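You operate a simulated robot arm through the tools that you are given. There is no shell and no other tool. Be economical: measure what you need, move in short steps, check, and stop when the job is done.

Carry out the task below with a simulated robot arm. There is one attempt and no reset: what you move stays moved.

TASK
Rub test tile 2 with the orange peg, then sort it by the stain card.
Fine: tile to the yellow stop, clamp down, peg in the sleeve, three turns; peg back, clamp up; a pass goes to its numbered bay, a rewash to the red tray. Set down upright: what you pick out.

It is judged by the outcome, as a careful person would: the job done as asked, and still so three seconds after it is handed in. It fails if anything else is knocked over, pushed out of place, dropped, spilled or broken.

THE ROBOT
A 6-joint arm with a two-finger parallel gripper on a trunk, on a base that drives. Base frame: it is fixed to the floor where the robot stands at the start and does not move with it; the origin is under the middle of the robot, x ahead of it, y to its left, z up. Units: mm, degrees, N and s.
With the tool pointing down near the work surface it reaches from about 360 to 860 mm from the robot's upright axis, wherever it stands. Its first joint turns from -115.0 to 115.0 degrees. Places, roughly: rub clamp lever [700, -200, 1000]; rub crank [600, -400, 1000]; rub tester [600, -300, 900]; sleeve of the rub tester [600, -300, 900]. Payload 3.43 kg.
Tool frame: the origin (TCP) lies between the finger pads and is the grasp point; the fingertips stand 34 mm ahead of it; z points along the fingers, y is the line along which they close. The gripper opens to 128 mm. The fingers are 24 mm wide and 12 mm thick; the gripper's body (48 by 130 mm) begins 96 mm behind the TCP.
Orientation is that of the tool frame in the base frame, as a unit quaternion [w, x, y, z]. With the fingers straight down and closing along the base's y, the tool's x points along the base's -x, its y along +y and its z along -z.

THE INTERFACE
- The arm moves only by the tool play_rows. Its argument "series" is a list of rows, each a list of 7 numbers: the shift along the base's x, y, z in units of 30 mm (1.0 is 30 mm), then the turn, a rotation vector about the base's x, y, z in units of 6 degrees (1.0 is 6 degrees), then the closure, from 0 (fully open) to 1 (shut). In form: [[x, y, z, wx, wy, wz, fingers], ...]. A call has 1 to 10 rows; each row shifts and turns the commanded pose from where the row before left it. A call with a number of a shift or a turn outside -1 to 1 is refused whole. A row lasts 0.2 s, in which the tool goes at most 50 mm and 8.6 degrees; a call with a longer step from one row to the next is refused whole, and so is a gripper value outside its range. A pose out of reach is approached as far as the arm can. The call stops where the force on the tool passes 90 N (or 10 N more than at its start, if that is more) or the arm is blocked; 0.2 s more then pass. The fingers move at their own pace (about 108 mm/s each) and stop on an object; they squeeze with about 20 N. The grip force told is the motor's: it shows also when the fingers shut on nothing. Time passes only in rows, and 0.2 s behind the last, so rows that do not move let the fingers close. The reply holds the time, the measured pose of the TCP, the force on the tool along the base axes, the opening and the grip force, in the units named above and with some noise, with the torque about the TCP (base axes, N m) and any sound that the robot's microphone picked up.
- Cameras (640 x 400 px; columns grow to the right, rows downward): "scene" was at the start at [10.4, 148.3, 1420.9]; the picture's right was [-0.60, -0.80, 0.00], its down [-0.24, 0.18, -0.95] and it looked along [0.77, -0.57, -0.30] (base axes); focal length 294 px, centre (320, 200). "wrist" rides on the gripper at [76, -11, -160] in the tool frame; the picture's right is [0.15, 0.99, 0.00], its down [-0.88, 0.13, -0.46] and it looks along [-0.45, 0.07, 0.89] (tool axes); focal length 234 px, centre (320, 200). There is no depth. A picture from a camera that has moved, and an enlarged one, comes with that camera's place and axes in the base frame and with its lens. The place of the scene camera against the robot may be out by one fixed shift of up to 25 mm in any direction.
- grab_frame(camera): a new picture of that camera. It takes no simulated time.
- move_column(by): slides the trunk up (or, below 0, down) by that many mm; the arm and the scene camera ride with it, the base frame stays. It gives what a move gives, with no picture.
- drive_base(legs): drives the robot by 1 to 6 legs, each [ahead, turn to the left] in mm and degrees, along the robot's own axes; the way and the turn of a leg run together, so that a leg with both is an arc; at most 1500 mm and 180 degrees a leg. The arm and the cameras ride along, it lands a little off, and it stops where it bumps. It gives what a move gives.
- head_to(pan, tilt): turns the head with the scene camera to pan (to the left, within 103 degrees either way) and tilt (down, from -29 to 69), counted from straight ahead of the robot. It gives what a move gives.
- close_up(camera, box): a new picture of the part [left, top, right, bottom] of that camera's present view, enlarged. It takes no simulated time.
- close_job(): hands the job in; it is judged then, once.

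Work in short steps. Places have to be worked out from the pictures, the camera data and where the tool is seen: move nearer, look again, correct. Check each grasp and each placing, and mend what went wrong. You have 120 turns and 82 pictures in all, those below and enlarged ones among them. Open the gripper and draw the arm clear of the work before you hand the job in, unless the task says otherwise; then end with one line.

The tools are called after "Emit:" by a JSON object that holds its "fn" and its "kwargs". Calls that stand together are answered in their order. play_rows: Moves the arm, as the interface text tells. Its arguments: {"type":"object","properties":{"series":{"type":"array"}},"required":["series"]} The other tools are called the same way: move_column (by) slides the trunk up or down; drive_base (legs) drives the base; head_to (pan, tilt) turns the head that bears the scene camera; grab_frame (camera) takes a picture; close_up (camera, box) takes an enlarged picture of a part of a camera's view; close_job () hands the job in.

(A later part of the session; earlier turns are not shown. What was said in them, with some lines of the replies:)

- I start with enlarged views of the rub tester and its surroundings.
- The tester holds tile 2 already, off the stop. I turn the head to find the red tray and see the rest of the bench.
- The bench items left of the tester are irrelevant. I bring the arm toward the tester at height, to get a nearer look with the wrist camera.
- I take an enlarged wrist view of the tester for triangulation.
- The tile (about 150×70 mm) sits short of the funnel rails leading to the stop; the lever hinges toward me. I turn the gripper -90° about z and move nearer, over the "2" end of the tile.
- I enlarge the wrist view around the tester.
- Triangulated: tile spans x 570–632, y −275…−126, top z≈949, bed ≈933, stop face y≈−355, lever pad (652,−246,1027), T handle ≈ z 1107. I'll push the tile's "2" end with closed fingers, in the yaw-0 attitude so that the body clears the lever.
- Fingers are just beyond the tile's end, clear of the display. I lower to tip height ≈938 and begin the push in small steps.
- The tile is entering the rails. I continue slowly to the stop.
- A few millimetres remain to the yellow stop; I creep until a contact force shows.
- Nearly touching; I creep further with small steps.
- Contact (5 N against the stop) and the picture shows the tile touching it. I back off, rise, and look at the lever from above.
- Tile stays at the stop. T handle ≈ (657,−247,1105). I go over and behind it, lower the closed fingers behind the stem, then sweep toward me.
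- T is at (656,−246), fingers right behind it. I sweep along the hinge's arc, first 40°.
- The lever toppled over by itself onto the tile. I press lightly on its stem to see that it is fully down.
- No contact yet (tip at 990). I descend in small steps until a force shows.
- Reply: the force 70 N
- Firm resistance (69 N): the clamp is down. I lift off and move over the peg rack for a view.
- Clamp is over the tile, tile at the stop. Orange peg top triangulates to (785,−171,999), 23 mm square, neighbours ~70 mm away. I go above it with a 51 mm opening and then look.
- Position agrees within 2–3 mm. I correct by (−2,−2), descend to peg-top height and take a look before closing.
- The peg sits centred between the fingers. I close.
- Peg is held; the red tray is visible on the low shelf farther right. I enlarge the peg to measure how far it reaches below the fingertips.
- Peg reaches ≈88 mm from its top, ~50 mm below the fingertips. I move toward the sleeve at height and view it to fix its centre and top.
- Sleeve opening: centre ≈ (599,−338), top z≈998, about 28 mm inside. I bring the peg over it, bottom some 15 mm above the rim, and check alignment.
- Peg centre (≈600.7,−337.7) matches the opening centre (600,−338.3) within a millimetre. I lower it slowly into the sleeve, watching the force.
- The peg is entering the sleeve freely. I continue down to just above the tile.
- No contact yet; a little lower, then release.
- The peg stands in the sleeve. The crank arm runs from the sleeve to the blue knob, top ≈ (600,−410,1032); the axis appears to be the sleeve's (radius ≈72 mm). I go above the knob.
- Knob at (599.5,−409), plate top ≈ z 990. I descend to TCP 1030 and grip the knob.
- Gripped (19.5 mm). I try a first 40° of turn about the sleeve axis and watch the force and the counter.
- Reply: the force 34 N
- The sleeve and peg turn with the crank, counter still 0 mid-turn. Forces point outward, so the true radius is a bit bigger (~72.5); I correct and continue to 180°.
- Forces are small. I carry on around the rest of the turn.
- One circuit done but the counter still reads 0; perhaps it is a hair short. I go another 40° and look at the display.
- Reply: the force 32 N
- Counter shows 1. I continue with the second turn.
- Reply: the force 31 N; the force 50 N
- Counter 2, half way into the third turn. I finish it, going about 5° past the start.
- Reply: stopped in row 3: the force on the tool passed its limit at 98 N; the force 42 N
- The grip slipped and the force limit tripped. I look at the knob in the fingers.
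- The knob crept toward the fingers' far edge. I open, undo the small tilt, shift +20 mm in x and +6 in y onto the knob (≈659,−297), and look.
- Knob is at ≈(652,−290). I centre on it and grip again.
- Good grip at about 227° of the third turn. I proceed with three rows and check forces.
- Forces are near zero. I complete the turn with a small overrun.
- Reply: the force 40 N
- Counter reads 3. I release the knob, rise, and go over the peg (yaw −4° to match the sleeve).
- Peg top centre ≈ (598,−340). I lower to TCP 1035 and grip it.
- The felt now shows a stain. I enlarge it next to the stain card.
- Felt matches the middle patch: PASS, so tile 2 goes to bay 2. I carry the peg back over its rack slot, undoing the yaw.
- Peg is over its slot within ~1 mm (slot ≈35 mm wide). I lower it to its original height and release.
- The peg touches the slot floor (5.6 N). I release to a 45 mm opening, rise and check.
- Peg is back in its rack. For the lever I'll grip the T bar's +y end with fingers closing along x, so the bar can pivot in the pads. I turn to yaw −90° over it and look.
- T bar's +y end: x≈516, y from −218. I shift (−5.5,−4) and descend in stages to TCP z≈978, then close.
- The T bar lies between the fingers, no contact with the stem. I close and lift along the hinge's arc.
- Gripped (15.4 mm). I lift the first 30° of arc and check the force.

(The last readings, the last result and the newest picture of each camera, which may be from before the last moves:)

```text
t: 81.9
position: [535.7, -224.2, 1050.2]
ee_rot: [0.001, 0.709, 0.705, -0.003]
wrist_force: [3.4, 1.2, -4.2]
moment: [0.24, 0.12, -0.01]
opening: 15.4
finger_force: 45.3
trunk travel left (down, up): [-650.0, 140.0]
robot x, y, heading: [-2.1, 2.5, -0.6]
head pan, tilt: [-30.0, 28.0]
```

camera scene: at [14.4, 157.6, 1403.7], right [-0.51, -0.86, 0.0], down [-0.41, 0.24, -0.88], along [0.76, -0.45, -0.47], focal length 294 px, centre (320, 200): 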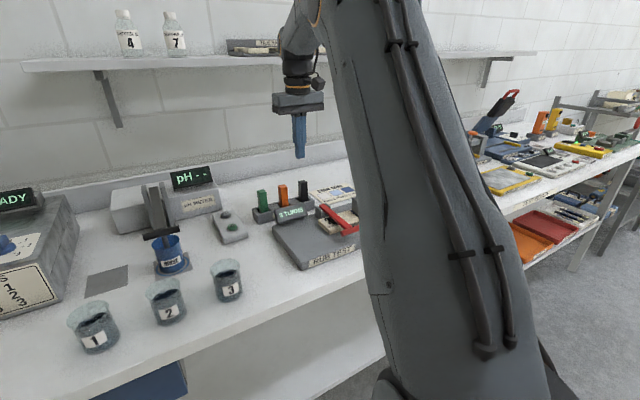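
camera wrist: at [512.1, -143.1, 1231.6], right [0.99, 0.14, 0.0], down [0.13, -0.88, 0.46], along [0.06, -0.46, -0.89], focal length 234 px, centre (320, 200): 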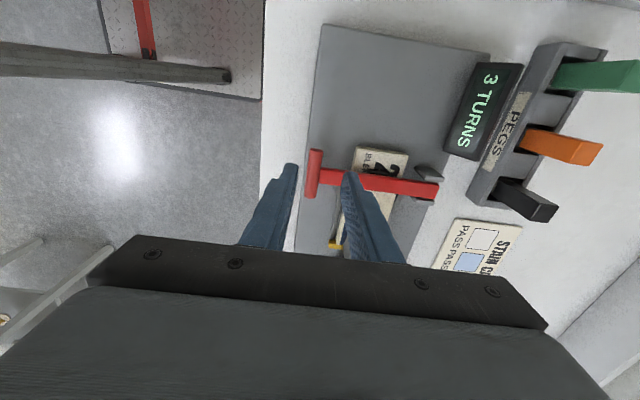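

Forces are low, grip intact. I continue up to near vertical.

Emit:
{"fn": "play_rows", "kwargs": {"series": [[0.467, 0, 0.667, 0, 0, 0, 0.95], [0.577, 0, 0.577, 0, 0, 0, 0.95], [0.667, 0, 0.467, 0, 0, 0, 0.95], [0.737, 0, 0.343, 0, 0, 0, 0.95], [0.787, 0, 0.21, 0, 0, 0, 0.95], [0.81, 0, 0.07, 0, 0, 0, 0.95], [0, 0, 0, 0, 0, 0, 0.95]]}}

Emit:
{"fn": "close_up", "kwargs": {"camera": "scene", "box": [240, 120, 400, 260]}}

```text
t: 83.5
position: [654.8, -223.7, 1120.2]
ee_rot: [0.002, 0.708, 0.706, -0.004]
wrist_force: [-19.4, -11.6, 11.7]
moment: [-0.95, 0.5, -0.12]
opening: 15.2
finger_force: 44.8
trunk travel left (down, up): [-650.0, 140.0]
robot x, y, heading: [0.6, -0.0, -0.2]
head pan, tilt: [-30.0, 28.0]
```

```text
2.86 times, centred on (320, 190) of scene
camera zoom: at [12.8, 157.0, 1403.8], right [-0.51, -0.86, 0.0], down [-0.4, 0.24, -0.88], along [0.76, -0.45, -0.47], focal length 840 px, centre (320, 229)
```

zoom: 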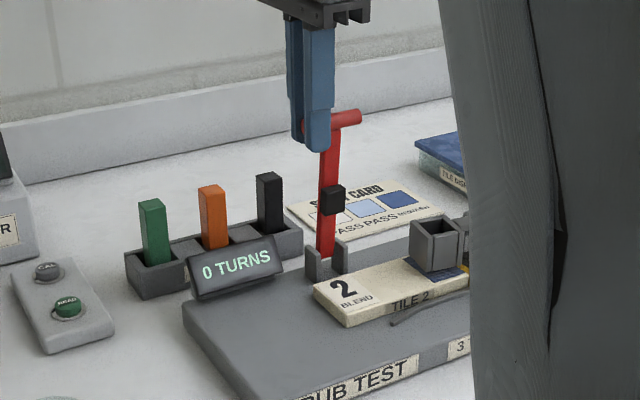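

Lever is upright and the counter reset; −19 N in x suggests its stop. I nudge 2 mm more, then open and rise.

Emit:
{"fn": "play_rows", "kwargs": {"series": [[0.07, 0, 0, 0, 0, 0, 0.95], [0, 0, 0, 0, 0, 0, 0.7], [0, 0, 0, 0, 0, 0, 0.7], [0, 0, 0.6, 0, 0, 0, 0.7], [0, 0, 0.9, 0, 0, 0, 0.7], [0, 0, 0.9, 0, 0, 0, 0.7], [0, 0.6, 0.3, 0, 0, 0, 0.5], [-0.5, 0.8, 0, 0, 0, 0, 0.35], [-0.7, 0, 0, 0, 0, 0, 0.35], [-0.4, 0, 0, 0, 0, 0, 0.35]]}}

Emit:
{"fn": "grab_frame", "kwargs": {"camera": "wrist"}}

Emit:
{"fn": "grab_frame", "kwargs": {"camera": "scene"}}

```text
t: 85.7
position: [609.3, -181.9, 1199.5]
ee_rot: [0.001, 0.709, 0.705, -0.003]
wrist_force: [0.6, -0.1, -0.4]
moment: [0.0, 0.0, -0.01]
opening: 83.2
finger_force: 0.1
trunk travel left (down, up): [-650.0, 140.0]
robot x, y, heading: [-0.8, -2.0, -0.2]
head pan, tilt: [-30.0, 28.0]
```

```text
15 pictures are left
camera wrist: at [600.3, -104.1, 1359.8], right [0.99, 0.14, 0.0], down [0.13, -0.88, 0.46], along [0.06, -0.46, -0.89], focal length 234 px, centre (320, 200)
```

wrist: 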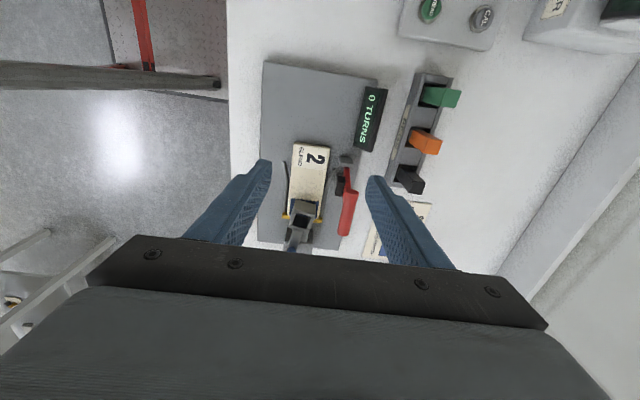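

```text
14 pictures are left
camera scene: at [14.6, 157.6, 1403.7], right [-0.51, -0.86, 0.0], down [-0.41, 0.24, -0.88], along [0.76, -0.45, -0.47], focal length 294 px, centre (320, 200)
```

scene: 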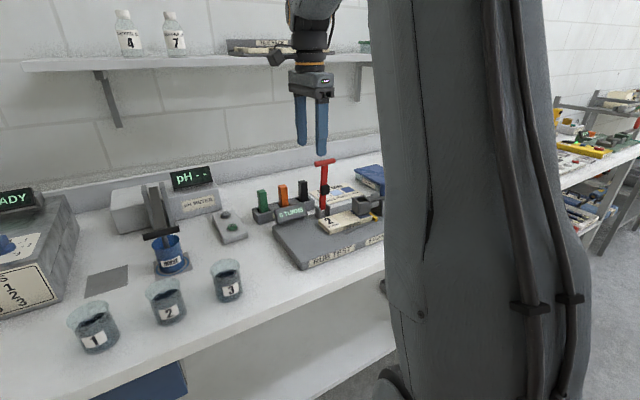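

Lever is up and stays. I enlarge the wrist view to re-measure the tile and hinge posts before gripping the tile with a tilted tool.

Emit:
{"fn": "close_up", "kwargs": {"camera": "wrist", "box": [260, 120, 380, 255]}}

```text
2.96 times, centred on (320, 188) of wrist
camera zoom: at [600.3, -104.1, 1359.8], right [0.99, 0.14, 0.0], down [0.13, -0.88, 0.46], along [0.06, -0.46, -0.89], focal length 694 px, centre (320, 237)
```

zoom: 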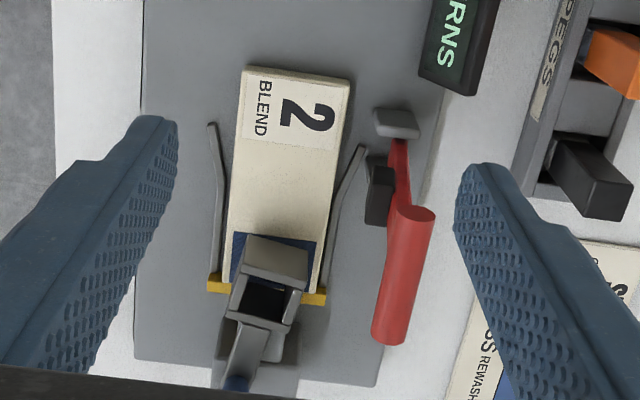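

Gripping beside the hinge posts is tight, so I first try drawing the tile back +y by light pressure of closed fingertips on its top, in the yaw-0 attitude that clears the lever.

Emit:
{"fn": "play_rows", "kwargs": {"series": [[-0.06, 0, 0, 0, 0, 1, 1], [-0.06, 0, 0, 0, 0, 1, 1], [-0.06, 0, 0, 0, 0, 1, 1], [-0.06, 0, 0, 0, 0, 1, 1], [-0.06, 0, 0, 0, 0, 1, 1], [0, 0, 0, 0, 0, 1, 1], [0, 0, 0, 0, 0, 1, 1], [0, 0, 0, 0, 0, 1, 1], [0, 0, 0, 0, 0, 1, 1], [0, 0, 0, 0, 0, 1, 1]]}}

Emit:
{"fn": "play_rows", "kwargs": {"series": [[0, -0.5, -0.8, 0, 0, 1, 1], [0, -0.5, -0.8, 0, 0, 1, 1], [0, -0.5, -0.8, 0, 0, 1, 1], [0, -0.1, -0.8, 0, 0, 1, 1], [0, 0, -0.9, 0, 0, 1, 1], [0, 0, -0.9, 0, 0, 0, 1], [0, 0, -0.9, 0, 0, 0, 1], [0, 0, -0.9, 0, 0, 0, 1], [0, 0, 0, 0, 0, 0, 1]]}}

```text
t: 87.9
position: [600.6, -180.2, 1200.4]
ee_rot: [0.002, 0.26, 0.966, -0.002]
wrist_force: [-1.2, 0.3, -0.3]
moment: [0.0, -0.02, 0.02]
opening: 0.0
finger_force: 20.0
trunk travel left (down, up): [-650.0, 140.0]
robot x, y, heading: [-2.3, 1.1, -0.3]
head pan, tilt: [-30.0, 28.0]
```

```text
t: 89.9
position: [601.3, -229.0, 996.3]
ee_rot: [0.003, 0.002, 1.0, 0.0]
wrist_force: [-0.3, 0.4, -0.3]
moment: [-0.03, -0.03, 0.02]
opening: 0.0
finger_force: 20.0
trunk travel left (down, up): [-650.0, 140.0]
robot x, y, heading: [-4.4, 2.4, -0.2]
head pan, tilt: [-30.0, 28.0]
```

Fingertips are at ≈962, tile top at 949. I lower in small steps until a light contact force.

Emit:
{"fn": "play_rows", "kwargs": {"series": [[0, 0, -0.2, 0, 0, 0, 1], [0, 0, -0.15, 0, 0, 0, 1], [0, 0, -0.07, 0, 0, 0, 1], [0, 0, 0, 0, 0, 0, 1]]}}

```text
t: 90.9
position: [601.7, -230.1, 981.1]
ee_rot: [0.002, 0.002, 1.0, -0.001]
wrist_force: [-1.0, -0.8, 0.4]
moment: [-0.01, 0.03, -0.03]
opening: 0.0
finger_force: 20.0
trunk travel left (down, up): [-650.0, 140.0]
robot x, y, heading: [0.1, -1.0, -0.7]
head pan, tilt: [-30.0, 28.0]
```

Emit:
{"fn": "play_rows", "kwargs": {"series": [[0, 0, -0.06, 0, 0, 0, 1], [0, 0, -0.06, 0, 0, 0, 1], [0, 0, 0, 0, 0, 0, 1]]}}

```text
t: 91.7
position: [601.3, -230.1, 980.3]
ee_rot: [0.003, 0.002, 1.0, -0.001]
wrist_force: [1.1, -1.0, 9.5]
moment: [-0.05, 0.08, 0.0]
opening: 0.0
finger_force: 20.0
trunk travel left (down, up): [-650.0, 140.0]
robot x, y, heading: [0.0, 1.3, -0.1]
head pan, tilt: [-30.0, 28.0]
```

Contact at 9.5 N. I add a little pressure and draw +y.

Emit:
{"fn": "play_rows", "kwargs": {"series": [[0, 0.1, -0.03, 0, 0, 0, 1], [0, 0.3, 0, 0, 0, 0, 1], [0, 0.3, 0, 0, 0, 0, 1], [0, 0.3, 0, 0, 0, 0, 1], [0, 0.3, 0, 0, 0, 0, 1], [0, 0, 0, 0, 0, 0, 1]]}}

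Emit:
{"fn": "grab_frame", "kwargs": {"camera": "wrist"}}

```text
t: 93.1
position: [600.8, -191.0, 979.2]
ee_rot: [0.003, 0.002, 1.0, -0.001]
wrist_force: [0.2, -7.4, 23.6]
moment: [-0.28, 0.22, 0.12]
opening: 0.0
finger_force: 20.3
trunk travel left (down, up): [-650.0, 140.0]
robot x, y, heading: [-0.3, 0.0, -0.6]
head pan, tilt: [-30.0, 28.0]
```

```text
12 pictures are left
camera wrist: at [524.5, -201.3, 1140.6], right [-0.14, 0.99, 0.0], down [0.88, 0.13, 0.46], along [0.46, 0.06, -0.89], focal length 234 px, centre (320, 200)
```

wrist: 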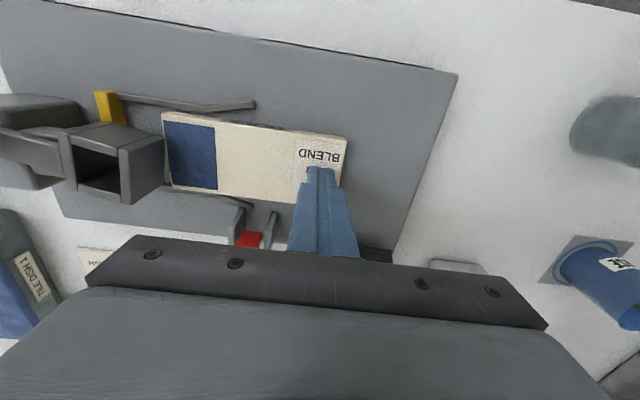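

The tile follows. I draw it ~45 mm more, back to about its original place, clear of sleeve and lever.

Emit:
{"fn": "play_rows", "kwargs": {"series": [[0, 0.3, 0, 0, 0, 0, 1], [0, 0.3, 0, 0, 0, 0, 1], [0, 0.3, 0, 0, 0, 0, 1], [0, 0.3, 0, 0, 0, 0, 1], [0, 0.3, 0, 0, 0, 0, 1], [0, 0, 0, 0, 0, 0, 1], [0, 0, 0.5, 0, 0, 0, 1], [0, 0, 1, 0, 0, 0, 1], [0, 0, 1, 0, 0, 0, 1]]}}

Emit:
{"fn": "play_rows", "kwargs": {"series": [[0, 0, 1, 0, 0, -1, 0.5], [0, 0, 1, 0, 0, -1, 0.3], [0, -0.2, 0.6, 0, 0, -1, 0.3], [0, -0.2, 0, 0, 0, -1, 0.3], [0, -0.2, 0, 0, 0, -1, 0.3], [0, 0, 0, 0, 0, -1, 0.3], [0, 0, 0, 0, 0, -1, 0.3], [0, 0, 0, 0, 0, -1, 0.3], [0, 0, 0, 0, 0, -1, 0.3], [0, 0, 0, 0, 0, -1, 0.3]]}}

Emit:
{"fn": "play_rows", "kwargs": {"series": [[0, 0, 0, 0, 0, -1, 0.3], [0, 0, 0, 0, 0, -1, 0.3], [0, 0, 0, 0, 0, -1, 0.3], [0, 0, 0, 0, 0, -1, 0.3], [0, 0, 0, 0, 0, -1, 0.3], [0, 0, 0, 0, 0, 0, 0.3]]}}

Emit:
{"fn": "close_up", "kwargs": {"camera": "wrist", "box": [220, 40, 440, 240]}}

```text
t: 95.1
position: [601.4, -145.5, 1052.4]
ee_rot: [0.002, 0.002, 1.0, 0.0]
wrist_force: [0.0, -0.2, 0.3]
moment: [0.03, 0.04, 0.0]
opening: 0.1
finger_force: 19.7
trunk travel left (down, up): [-650.0, 140.0]
robot x, y, heading: [2.8, 0.8, -0.4]
head pan, tilt: [-30.0, 28.0]
```

```text
t: 97.3
position: [601.1, -163.5, 1131.8]
ee_rot: [0.001, 0.502, 0.865, -0.002]
wrist_force: [-0.1, -0.1, -0.4]
moment: [0.0, -0.02, -0.03]
opening: 89.4
finger_force: 0.0
trunk travel left (down, up): [-650.0, 140.0]
robot x, y, heading: [2.3, -1.3, -0.6]
head pan, tilt: [-30.0, 28.0]
```

```text
t: 98.7
position: [600.9, -164.2, 1133.3]
ee_rot: [0.002, 0.708, 0.706, -0.002]
wrist_force: [-0.1, -0.5, 1.1]
moment: [-0.03, 0.01, -0.01]
opening: 89.6
finger_force: 0.1
trunk travel left (down, up): [-650.0, 140.0]
robot x, y, heading: [1.5, -2.7, -0.4]
head pan, tilt: [-30.0, 28.0]
```

```text
2.00 times, centred on (330, 140) of wrist
camera zoom: at [591.2, -86.6, 1293.6], right [0.99, 0.14, 0.0], down [0.13, -0.88, 0.46], along [0.06, -0.46, -0.89], focal length 468 px, centre (300, 320)
```

zoom: 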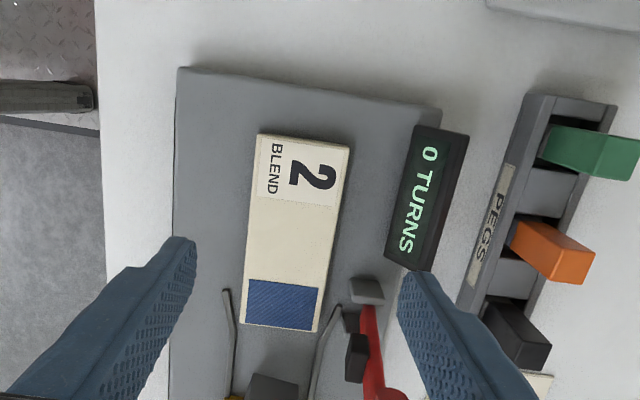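

Tile lies at x 565–629, y −277…−126, free of sleeve and lever. I descend at y≈−182 (body clear of the T) and grip it by its sides.

Emit:
{"fn": "play_rows", "kwargs": {"series": [[-0.12, -0.6, -0.8, 0, 0, 0, 0.3], [0, 0, -0.9, 0, 0, 0, 0.3], [0, 0, -0.9, 0, 0, 0, 0.3], [0, 0, -0.9, 0, 0, 0, 0.3], [0, 0, -0.9, 0, 0, 0, 0.3], [0, 0, -0.7, 0, 0, 0, 0.3], [0, 0, -0.25, 0, 0, 0, 0.3], [0, 0, 0, 0, 0, 0, 0.3]]}}

Emit:
{"fn": "play_rows", "kwargs": {"series": [[0, 0, -0.04, 0, 0, 0, 0.55], [0, 0, 0, 0, 0, 0, 0.6], [0, 0, 0, 0, 0, 0, 0.6], [0, 0, 0, 0, 0, 0, 0.6]]}}

```text
t: 100.5
position: [596.4, -182.0, 970.5]
ee_rot: [0.001, 0.709, 0.706, -0.002]
wrist_force: [-0.7, 0.6, -0.4]
moment: [0.01, -0.02, 0.02]
opening: 90.0
finger_force: 0.0
trunk travel left (down, up): [-650.0, 140.0]
robot x, y, heading: [1.1, -0.2, -0.4]
head pan, tilt: [-30.0, 28.0]
```

```text
t: 101.5
position: [596.7, -181.3, 971.3]
ee_rot: [0.002, 0.709, 0.706, -0.002]
wrist_force: [-3.5, -1.0, 13.8]
moment: [0.04, 0.27, 0.07]
opening: 65.5
finger_force: 19.4
trunk travel left (down, up): [-650.0, 140.0]
robot x, y, heading: [-2.2, -1.1, -0.4]
head pan, tilt: [-30.0, 28.0]
```

Gripped at 65.5 mm. I lift straight up (shifting +y a bit away from the lever) and check the hold.

Emit:
{"fn": "play_rows", "kwargs": {"series": [[0, 0, 0.3, 0, 0, 0, 0.62], [0, 0.1, 0.6, 0, 0, 0, 0.62], [0, 0.2, 0.8, 0, 0, 0, 0.62], [0, 0.3, 0.9, 0, 0, 0, 0.62], [0, 0, 1, 0, 0, 0, 0.62], [0, 0, 1, 0, 0, 0, 0.62], [0, 0, 1, 0, 0, 0, 0.62], [0, 0, 1, 0, 0, 0, 0.62], [0, 0, 1, 0, 0, 0, 0.62], [0, 0, 0, 0, 0, 0, 0.62]]}}

Emit:
{"fn": "grab_frame", "kwargs": {"camera": "scene"}}

```text
t: 103.7
position: [598.0, -165.3, 1199.1]
ee_rot: [0.002, 0.709, 0.706, -0.002]
wrist_force: [0.8, -0.7, -1.8]
moment: [0.04, 0.0, 0.0]
opening: 65.5
finger_force: 20.5
trunk travel left (down, up): [-650.0, 140.0]
robot x, y, heading: [-0.8, 0.4, -0.4]
head pan, tilt: [-30.0, 28.0]
```

```text
10 pictures are left
camera scene: at [14.4, 157.4, 1403.7], right [-0.51, -0.86, 0.0], down [-0.41, 0.24, -0.88], along [0.76, -0.45, -0.47], focal length 294 px, centre (320, 200)
```

scene: 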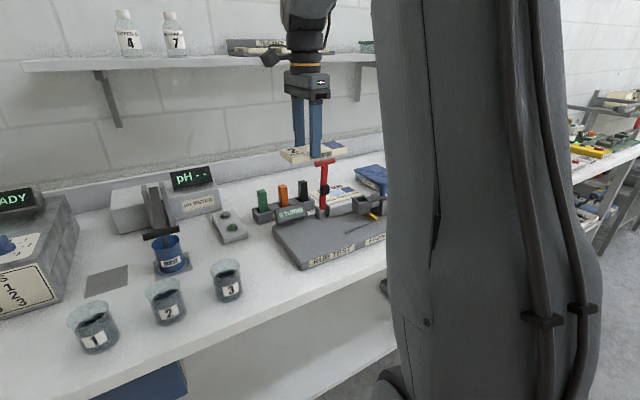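

Tile is held level. I retract toward the robot while turning −90° more, so the number end points +x as in the rack.

Emit:
{"fn": "play_rows", "kwargs": {"series": [[-0.4, 0, 0.3, 0, 0, -1, 0.62], [-0.4, 0, 0.3, 0, 0, -1, 0.62], [-0.4, 0, 0, 0, 0, -1, 0.62], [-0.4, 0, 0, 0, 0, -1, 0.62], [-0.4, 0, 0, 0, 0, -1, 0.62], [-0.4, 0, 0, 0, 0, -1, 0.62], [-0.4, 0, 0, 0, 0, -1, 0.62], [-0.4, 0, 0, 0, 0, -1, 0.62], [-0.4, 0, 0, 0, 0, -1, 0.62], [-0.4, 0, 0, 0, 0, -1, 0.62]]}}

Emit:
{"fn": "play_rows", "kwargs": {"series": [[0, 0, 0, 0, 0, -1, 0.62], [0, 0, 0, 0, 0, -1, 0.62], [0, 0, 0, 0, 0, -1, 0.62], [0, 0, 0, 0, 0, -1, 0.62], [0, 0, 0, 0, 0, -1, 0.62], [0, 0, 0, 0, 0, 0, 0.62]]}}

```text
t: 105.9
position: [476.7, -164.2, 1217.5]
ee_rot: [0.0, 0.967, 0.256, -0.003]
wrist_force: [0.4, -1.0, -1.9]
moment: [0.03, -0.04, 0.0]
opening: 65.4
finger_force: 19.9
trunk travel left (down, up): [-650.0, 140.0]
robot x, y, heading: [-3.3, -2.8, -0.4]
head pan, tilt: [-30.0, 28.0]
```

```text
t: 107.3
position: [478.0, -165.2, 1216.8]
ee_rot: [0.0, 1.0, -0.002, -0.002]
wrist_force: [0.5, -0.5, -2.2]
moment: [0.02, -0.03, -0.02]
opening: 65.7
finger_force: 20.0
trunk travel left (down, up): [-650.0, 140.0]
robot x, y, heading: [0.7, -0.0, -0.5]
head pan, tilt: [-30.0, 28.0]
```

Orientation reached. Bay 2 (≈570,−674) is just out of reach, so I back off, turn, drive along the bench and turn back.

Emit:
{"fn": "drive_base", "kwargs": {"legs": [[-150, 0], [0, -90], [330, 0]]}}

Emit:
{"fn": "drive_base", "kwargs": {"legs": [[0, 90], [140, 0]]}}

Emit:
{"fn": "grab_frame", "kwargs": {"camera": "wrist"}}

```text
t: 114.3
position: [-323.5, -805.1, 1216.2]
ee_rot: [0.003, -0.704, 0.71, 0.001]
wrist_force: [0.2, 0.3, -1.1]
moment: [-0.03, 0.0, -0.02]
opening: 65.5
finger_force: 20.3
trunk travel left (down, up): [-650.0, 140.0]
robot x, y, heading: [-155.2, -331.1, -90.3]
head pan, tilt: [-30.0, 28.0]
```

```text
t: 119.4
position: [460.5, -498.2, 1216.6]
ee_rot: [-0.001, 1.0, -0.007, -0.002]
wrist_force: [0.0, 0.4, -1.3]
moment: [-0.02, -0.03, -0.03]
opening: 65.5
finger_force: 20.1
trunk travel left (down, up): [-650.0, 140.0]
robot x, y, heading: [-17.4, -325.6, -0.8]
head pan, tilt: [-30.0, 28.0]
```

```text
9 pictures are left
camera wrist: at [538.8, -488.1, 1377.4], right [0.13, -0.99, 0.0], down [-0.88, -0.12, 0.46], along [-0.46, -0.06, -0.89], focal length 234 px, centre (320, 200)
```

wrist: 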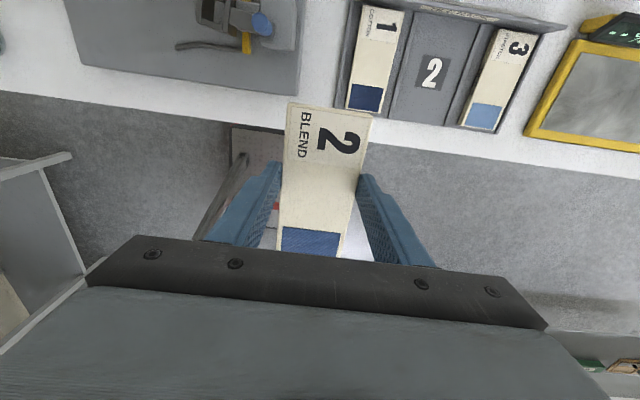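

The rack with free bay 2 is in view and the tile's orientation matches its neighbours. I enlarge to measure the bay.

Emit:
{"fn": "close_up", "kwargs": {"camera": "wrist", "box": [330, 0, 550, 135]}}

```text
2.91 times, centred on (440, 68) of wrist
camera zoom: at [538.8, -488.1, 1377.4], right [0.13, -0.99, 0.0], down [-0.88, -0.12, 0.46], along [-0.46, -0.06, -0.89], focal length 681 px, centre (-29, 586)
```

zoom: 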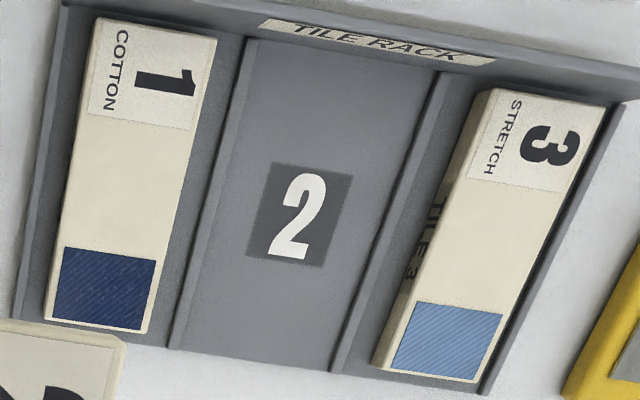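

Bay 2 centre ≈ (570,−680), floor ≈910; ridges at y −624 and −734; held tile centre is 18 mm to −x of the TCP. I move over the bay and descend to 30 mm above.

Emit:
{"fn": "play_rows", "kwargs": {"series": [[0.6, -0.867, 0, 0, 0, 0.13, 0.62], [0.6, -0.867, 0, 0, 0, 0, 0.62], [0.6, -0.867, 0, 0, 0, 0, 0.62], [0.6, -0.867, 0, 0, 0, 0, 0.62], [0.6, -0.867, 0, 0, 0, 0, 0.62], [0.6, -0.867, 0, 0, 0, 0, 0.62], [0.6, -0.867, 0, 0, 0, 0, 0.62], [0, 0, -1, 0, 0, 0, 0.62], [0, 0, -1, 0, 0, 0, 0.62], [0, 0, -1, 0, 0, 0, 0.62]]}}

Emit:
{"fn": "play_rows", "kwargs": {"series": [[0, 0, -1, 0, 0, 0, 0.62], [0, 0, -1, 0, 0, 0, 0.62], [0, 0, -1, 0, 0, 0, 0.62], [0, 0, -0.9, 0, 0, 0, 0.62], [0, 0, 0, 0, 0, 0, 0.62]]}}

Emit:
{"fn": "grab_frame", "kwargs": {"camera": "wrist"}}

```text
t: 121.6
position: [587.4, -681.4, 1126.2]
ee_rot: [0.0, 1.0, 0.001, -0.003]
wrist_force: [-0.2, 0.4, -1.9]
moment: [-0.03, 0.01, -0.04]
opening: 65.5
finger_force: 20.1
trunk travel left (down, up): [-650.0, 140.0]
robot x, y, heading: [-11.3, -326.6, -0.6]
head pan, tilt: [-30.0, 28.0]
```

```text
t: 122.8
position: [585.5, -683.2, 1009.0]
ee_rot: [0.0, 1.0, 0.0, -0.003]
wrist_force: [0.0, 0.1, -2.0]
moment: [-0.03, -0.04, -0.01]
opening: 65.7
finger_force: 19.9
trunk travel left (down, up): [-650.0, 140.0]
robot x, y, heading: [-16.8, -327.6, -0.9]
head pan, tilt: [-30.0, 28.0]
```

```text
7 pictures are left
camera wrist: at [664.4, -671.3, 1169.5], right [0.15, -0.99, 0.0], down [-0.88, -0.13, 0.46], along [-0.46, -0.07, -0.89], focal length 234 px, centre (320, 200)
```

wrist: 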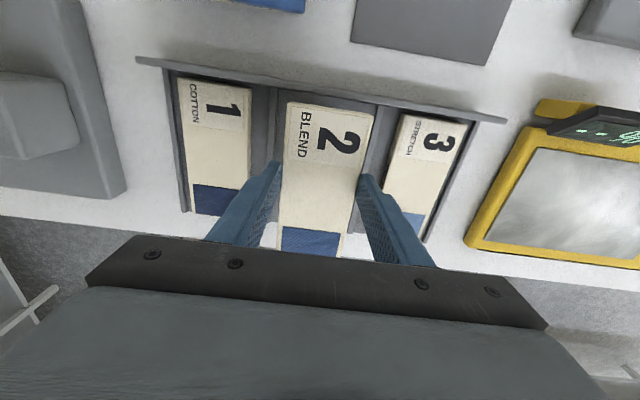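

Tile is centred over bay 2 between the neighbours. I lower, slowing for contact.

Emit:
{"fn": "play_rows", "kwargs": {"series": [[0, 0.02, -0.6, 0, 0, 0, 0.62], [0, 0, -0.5, 0, 0, 0, 0.62], [0, 0, -0.3, 0, 0, 0, 0.62], [0, 0, -0.2, 0, 0, 0, 0.62], [0, 0, 0, 0, 0, 0, 0.62]]}}

```text
t: 124.0
position: [587.5, -680.9, 960.9]
ee_rot: [-0.001, 1.0, -0.001, -0.003]
wrist_force: [0.2, 0.1, -1.5]
moment: [0.03, -0.02, -0.01]
opening: 65.5
finger_force: 20.4
trunk travel left (down, up): [-650.0, 140.0]
robot x, y, heading: [-14.7, -330.0, -0.9]
head pan, tilt: [-30.0, 28.0]
```

Emit:
{"fn": "play_rows", "kwargs": {"series": [[0, 0, -0.12, 0, 0, 0, 0.62], [0, 0, -0.12, 0, 0, 0, 0.62], [0, 0, -0.1, 0, 0, 0, 0.62], [0, 0, 0, 0, 0, 0, 0.62]]}}

```text
t: 125.0
position: [586.1, -680.6, 950.0]
ee_rot: [-0.001, 1.0, 0.001, -0.002]
wrist_force: [-0.1, 0.0, -2.0]
moment: [0.04, 0.0, 0.01]
opening: 65.5
finger_force: 20.3
trunk travel left (down, up): [-650.0, 140.0]
robot x, y, heading: [-15.4, -334.3, -0.9]
head pan, tilt: [-30.0, 28.0]
```

Still hanging free (−2 N). I continue in 2–3 mm steps.

Emit:
{"fn": "play_rows", "kwargs": {"series": [[0, 0, -0.08, 0, 0, 0, 0.62], [0, 0, -0.07, 0, 0, 0, 0.62], [0, 0, 0, 0, 0, 0, 0.62]]}}

```text
t: 125.8
position: [586.2, -679.7, 948.0]
ee_rot: [0.0, 1.0, 0.0, -0.002]
wrist_force: [-1.5, -1.5, 17.6]
moment: [-0.06, 0.02, 0.03]
opening: 66.1
finger_force: 20.5
trunk travel left (down, up): [-650.0, 140.0]
robot x, y, heading: [-20.2, -334.3, -0.8]
head pan, tilt: [-30.0, 28.0]
```

The tile is down (17 N). I open only to ~74 mm so as not to hit the ridges, and rise straight.

Emit:
{"fn": "play_rows", "kwargs": {"series": [[0, 0, 0.03, 0, 0, 0, 0.43], [0, 0, 0, 0, 0, 0, 0.43], [0, 0, 0.4, 0, 0, 0, 0.43], [0, 0, 0.8, 0, 0, 0, 0.43], [0, 0, 1, 0, 0, 0, 0.43], [0, 0, 1, 0, 0, 0, 0.3], [0, 0, 1, 0, 0, 0, 0.3], [0, 0, 1, 0, 0, 0, 0.3], [0, 0, 1, 0, 0, 0, 0.3], [-0.6, 0.3, 1, 0, 0, 0, 0.3]]}}

Emit:
{"fn": "grab_frame", "kwargs": {"camera": "wrist"}}

```text
t: 128.0
position: [569.7, -672.3, 1164.1]
ee_rot: [-0.001, 1.0, 0.0, -0.003]
wrist_force: [0.3, -0.3, -0.5]
moment: [0.02, 0.03, 0.01]
opening: 89.4
finger_force: 0.1
trunk travel left (down, up): [-650.0, 140.0]
robot x, y, heading: [-16.8, -329.0, -1.0]
head pan, tilt: [-30.0, 28.0]
```

```text
6 pictures are left
camera wrist: at [647.7, -660.9, 1324.5], right [0.15, -0.99, 0.0], down [-0.88, -0.13, 0.46], along [-0.46, -0.07, -0.89], focal length 234 px, centre (320, 200)
```

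wrist: 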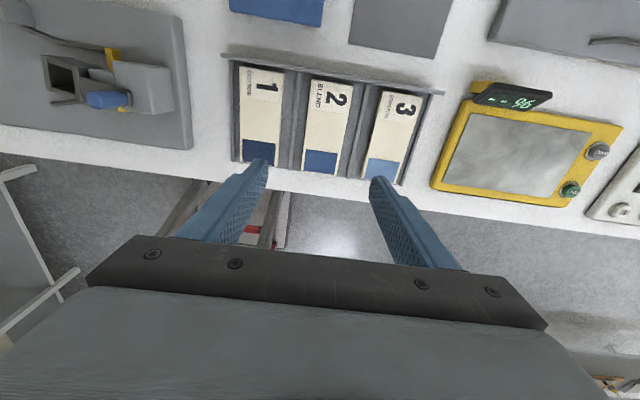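

Tile 2 lies in bay 2 between its neighbours. I draw the arm back and up, and take a last look at the lever and pegs.

Emit:
{"fn": "play_rows", "kwargs": {"series": [[-0.9, 0.6, 0.6, 0, 0, 0, 0.3], [-0.9, 0.6, 0.6, 0, 0, 0, 0.3], [-0.9, 0.6, 0.4, 0, 0, 0, 0.3], [-0.6, 0.4, 0, 0, 0, 0, 0.3], [0, 0, 0, 0, 0, 0, 0.3]]}}

Emit:
{"fn": "head_to", "kwargs": {"pan": 10, "tilt": 30}}

Emit:
{"fn": "grab_frame", "kwargs": {"camera": "scene"}}

```text
t: 129.2
position: [465.7, -605.3, 1212.9]
ee_rot: [-0.001, 1.0, 0.0, -0.002]
wrist_force: [0.1, 0.8, 0.9]
moment: [-0.02, -0.02, -0.01]
opening: 89.6
finger_force: 0.1
trunk travel left (down, up): [-650.0, 140.0]
robot x, y, heading: [-17.2, -330.6, -1.1]
head pan, tilt: [-30.0, 28.0]
```

```text
t: 130.3
position: [467.2, -605.0, 1213.0]
ee_rot: [-0.001, 1.0, 0.0, -0.003]
wrist_force: [-0.1, 0.4, 0.4]
moment: [0.01, -0.04, -0.02]
opening: 89.7
finger_force: 0.0
trunk travel left (down, up): [-650.0, 140.0]
robot x, y, heading: [-13.1, -329.8, -0.8]
head pan, tilt: [10.0, 30.0]
```

```text
5 pictures are left
camera scene: at [12.2, -110.8, 1400.5], right [0.16, -0.99, 0.0], down [-0.49, -0.08, -0.87], along [0.86, 0.14, -0.5], focal length 294 px, centre (320, 200)
```

scene: 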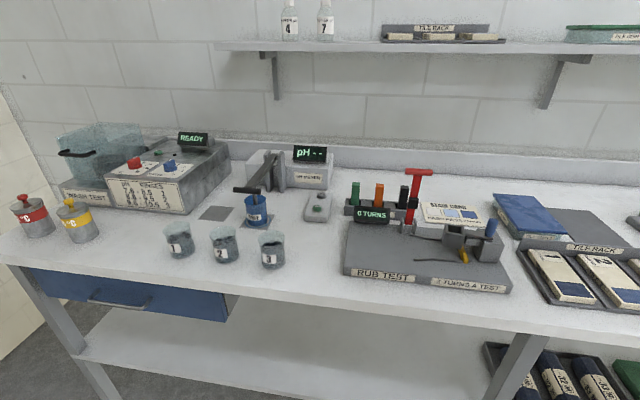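

Lever up, peg back upright in the rack, tile in bay 2, nothing disturbed, gripper open and clear. I hand in.

Emit:
{"fn": "close_job", "kwargs": {}}

```text
The job is handed in.
```

Tile 2 got its three turns with the orange peg; the felt matched the light-blue patch on the stain card, a pass, so it is in bay 2, with the peg back upright in its rack and the clamp up.
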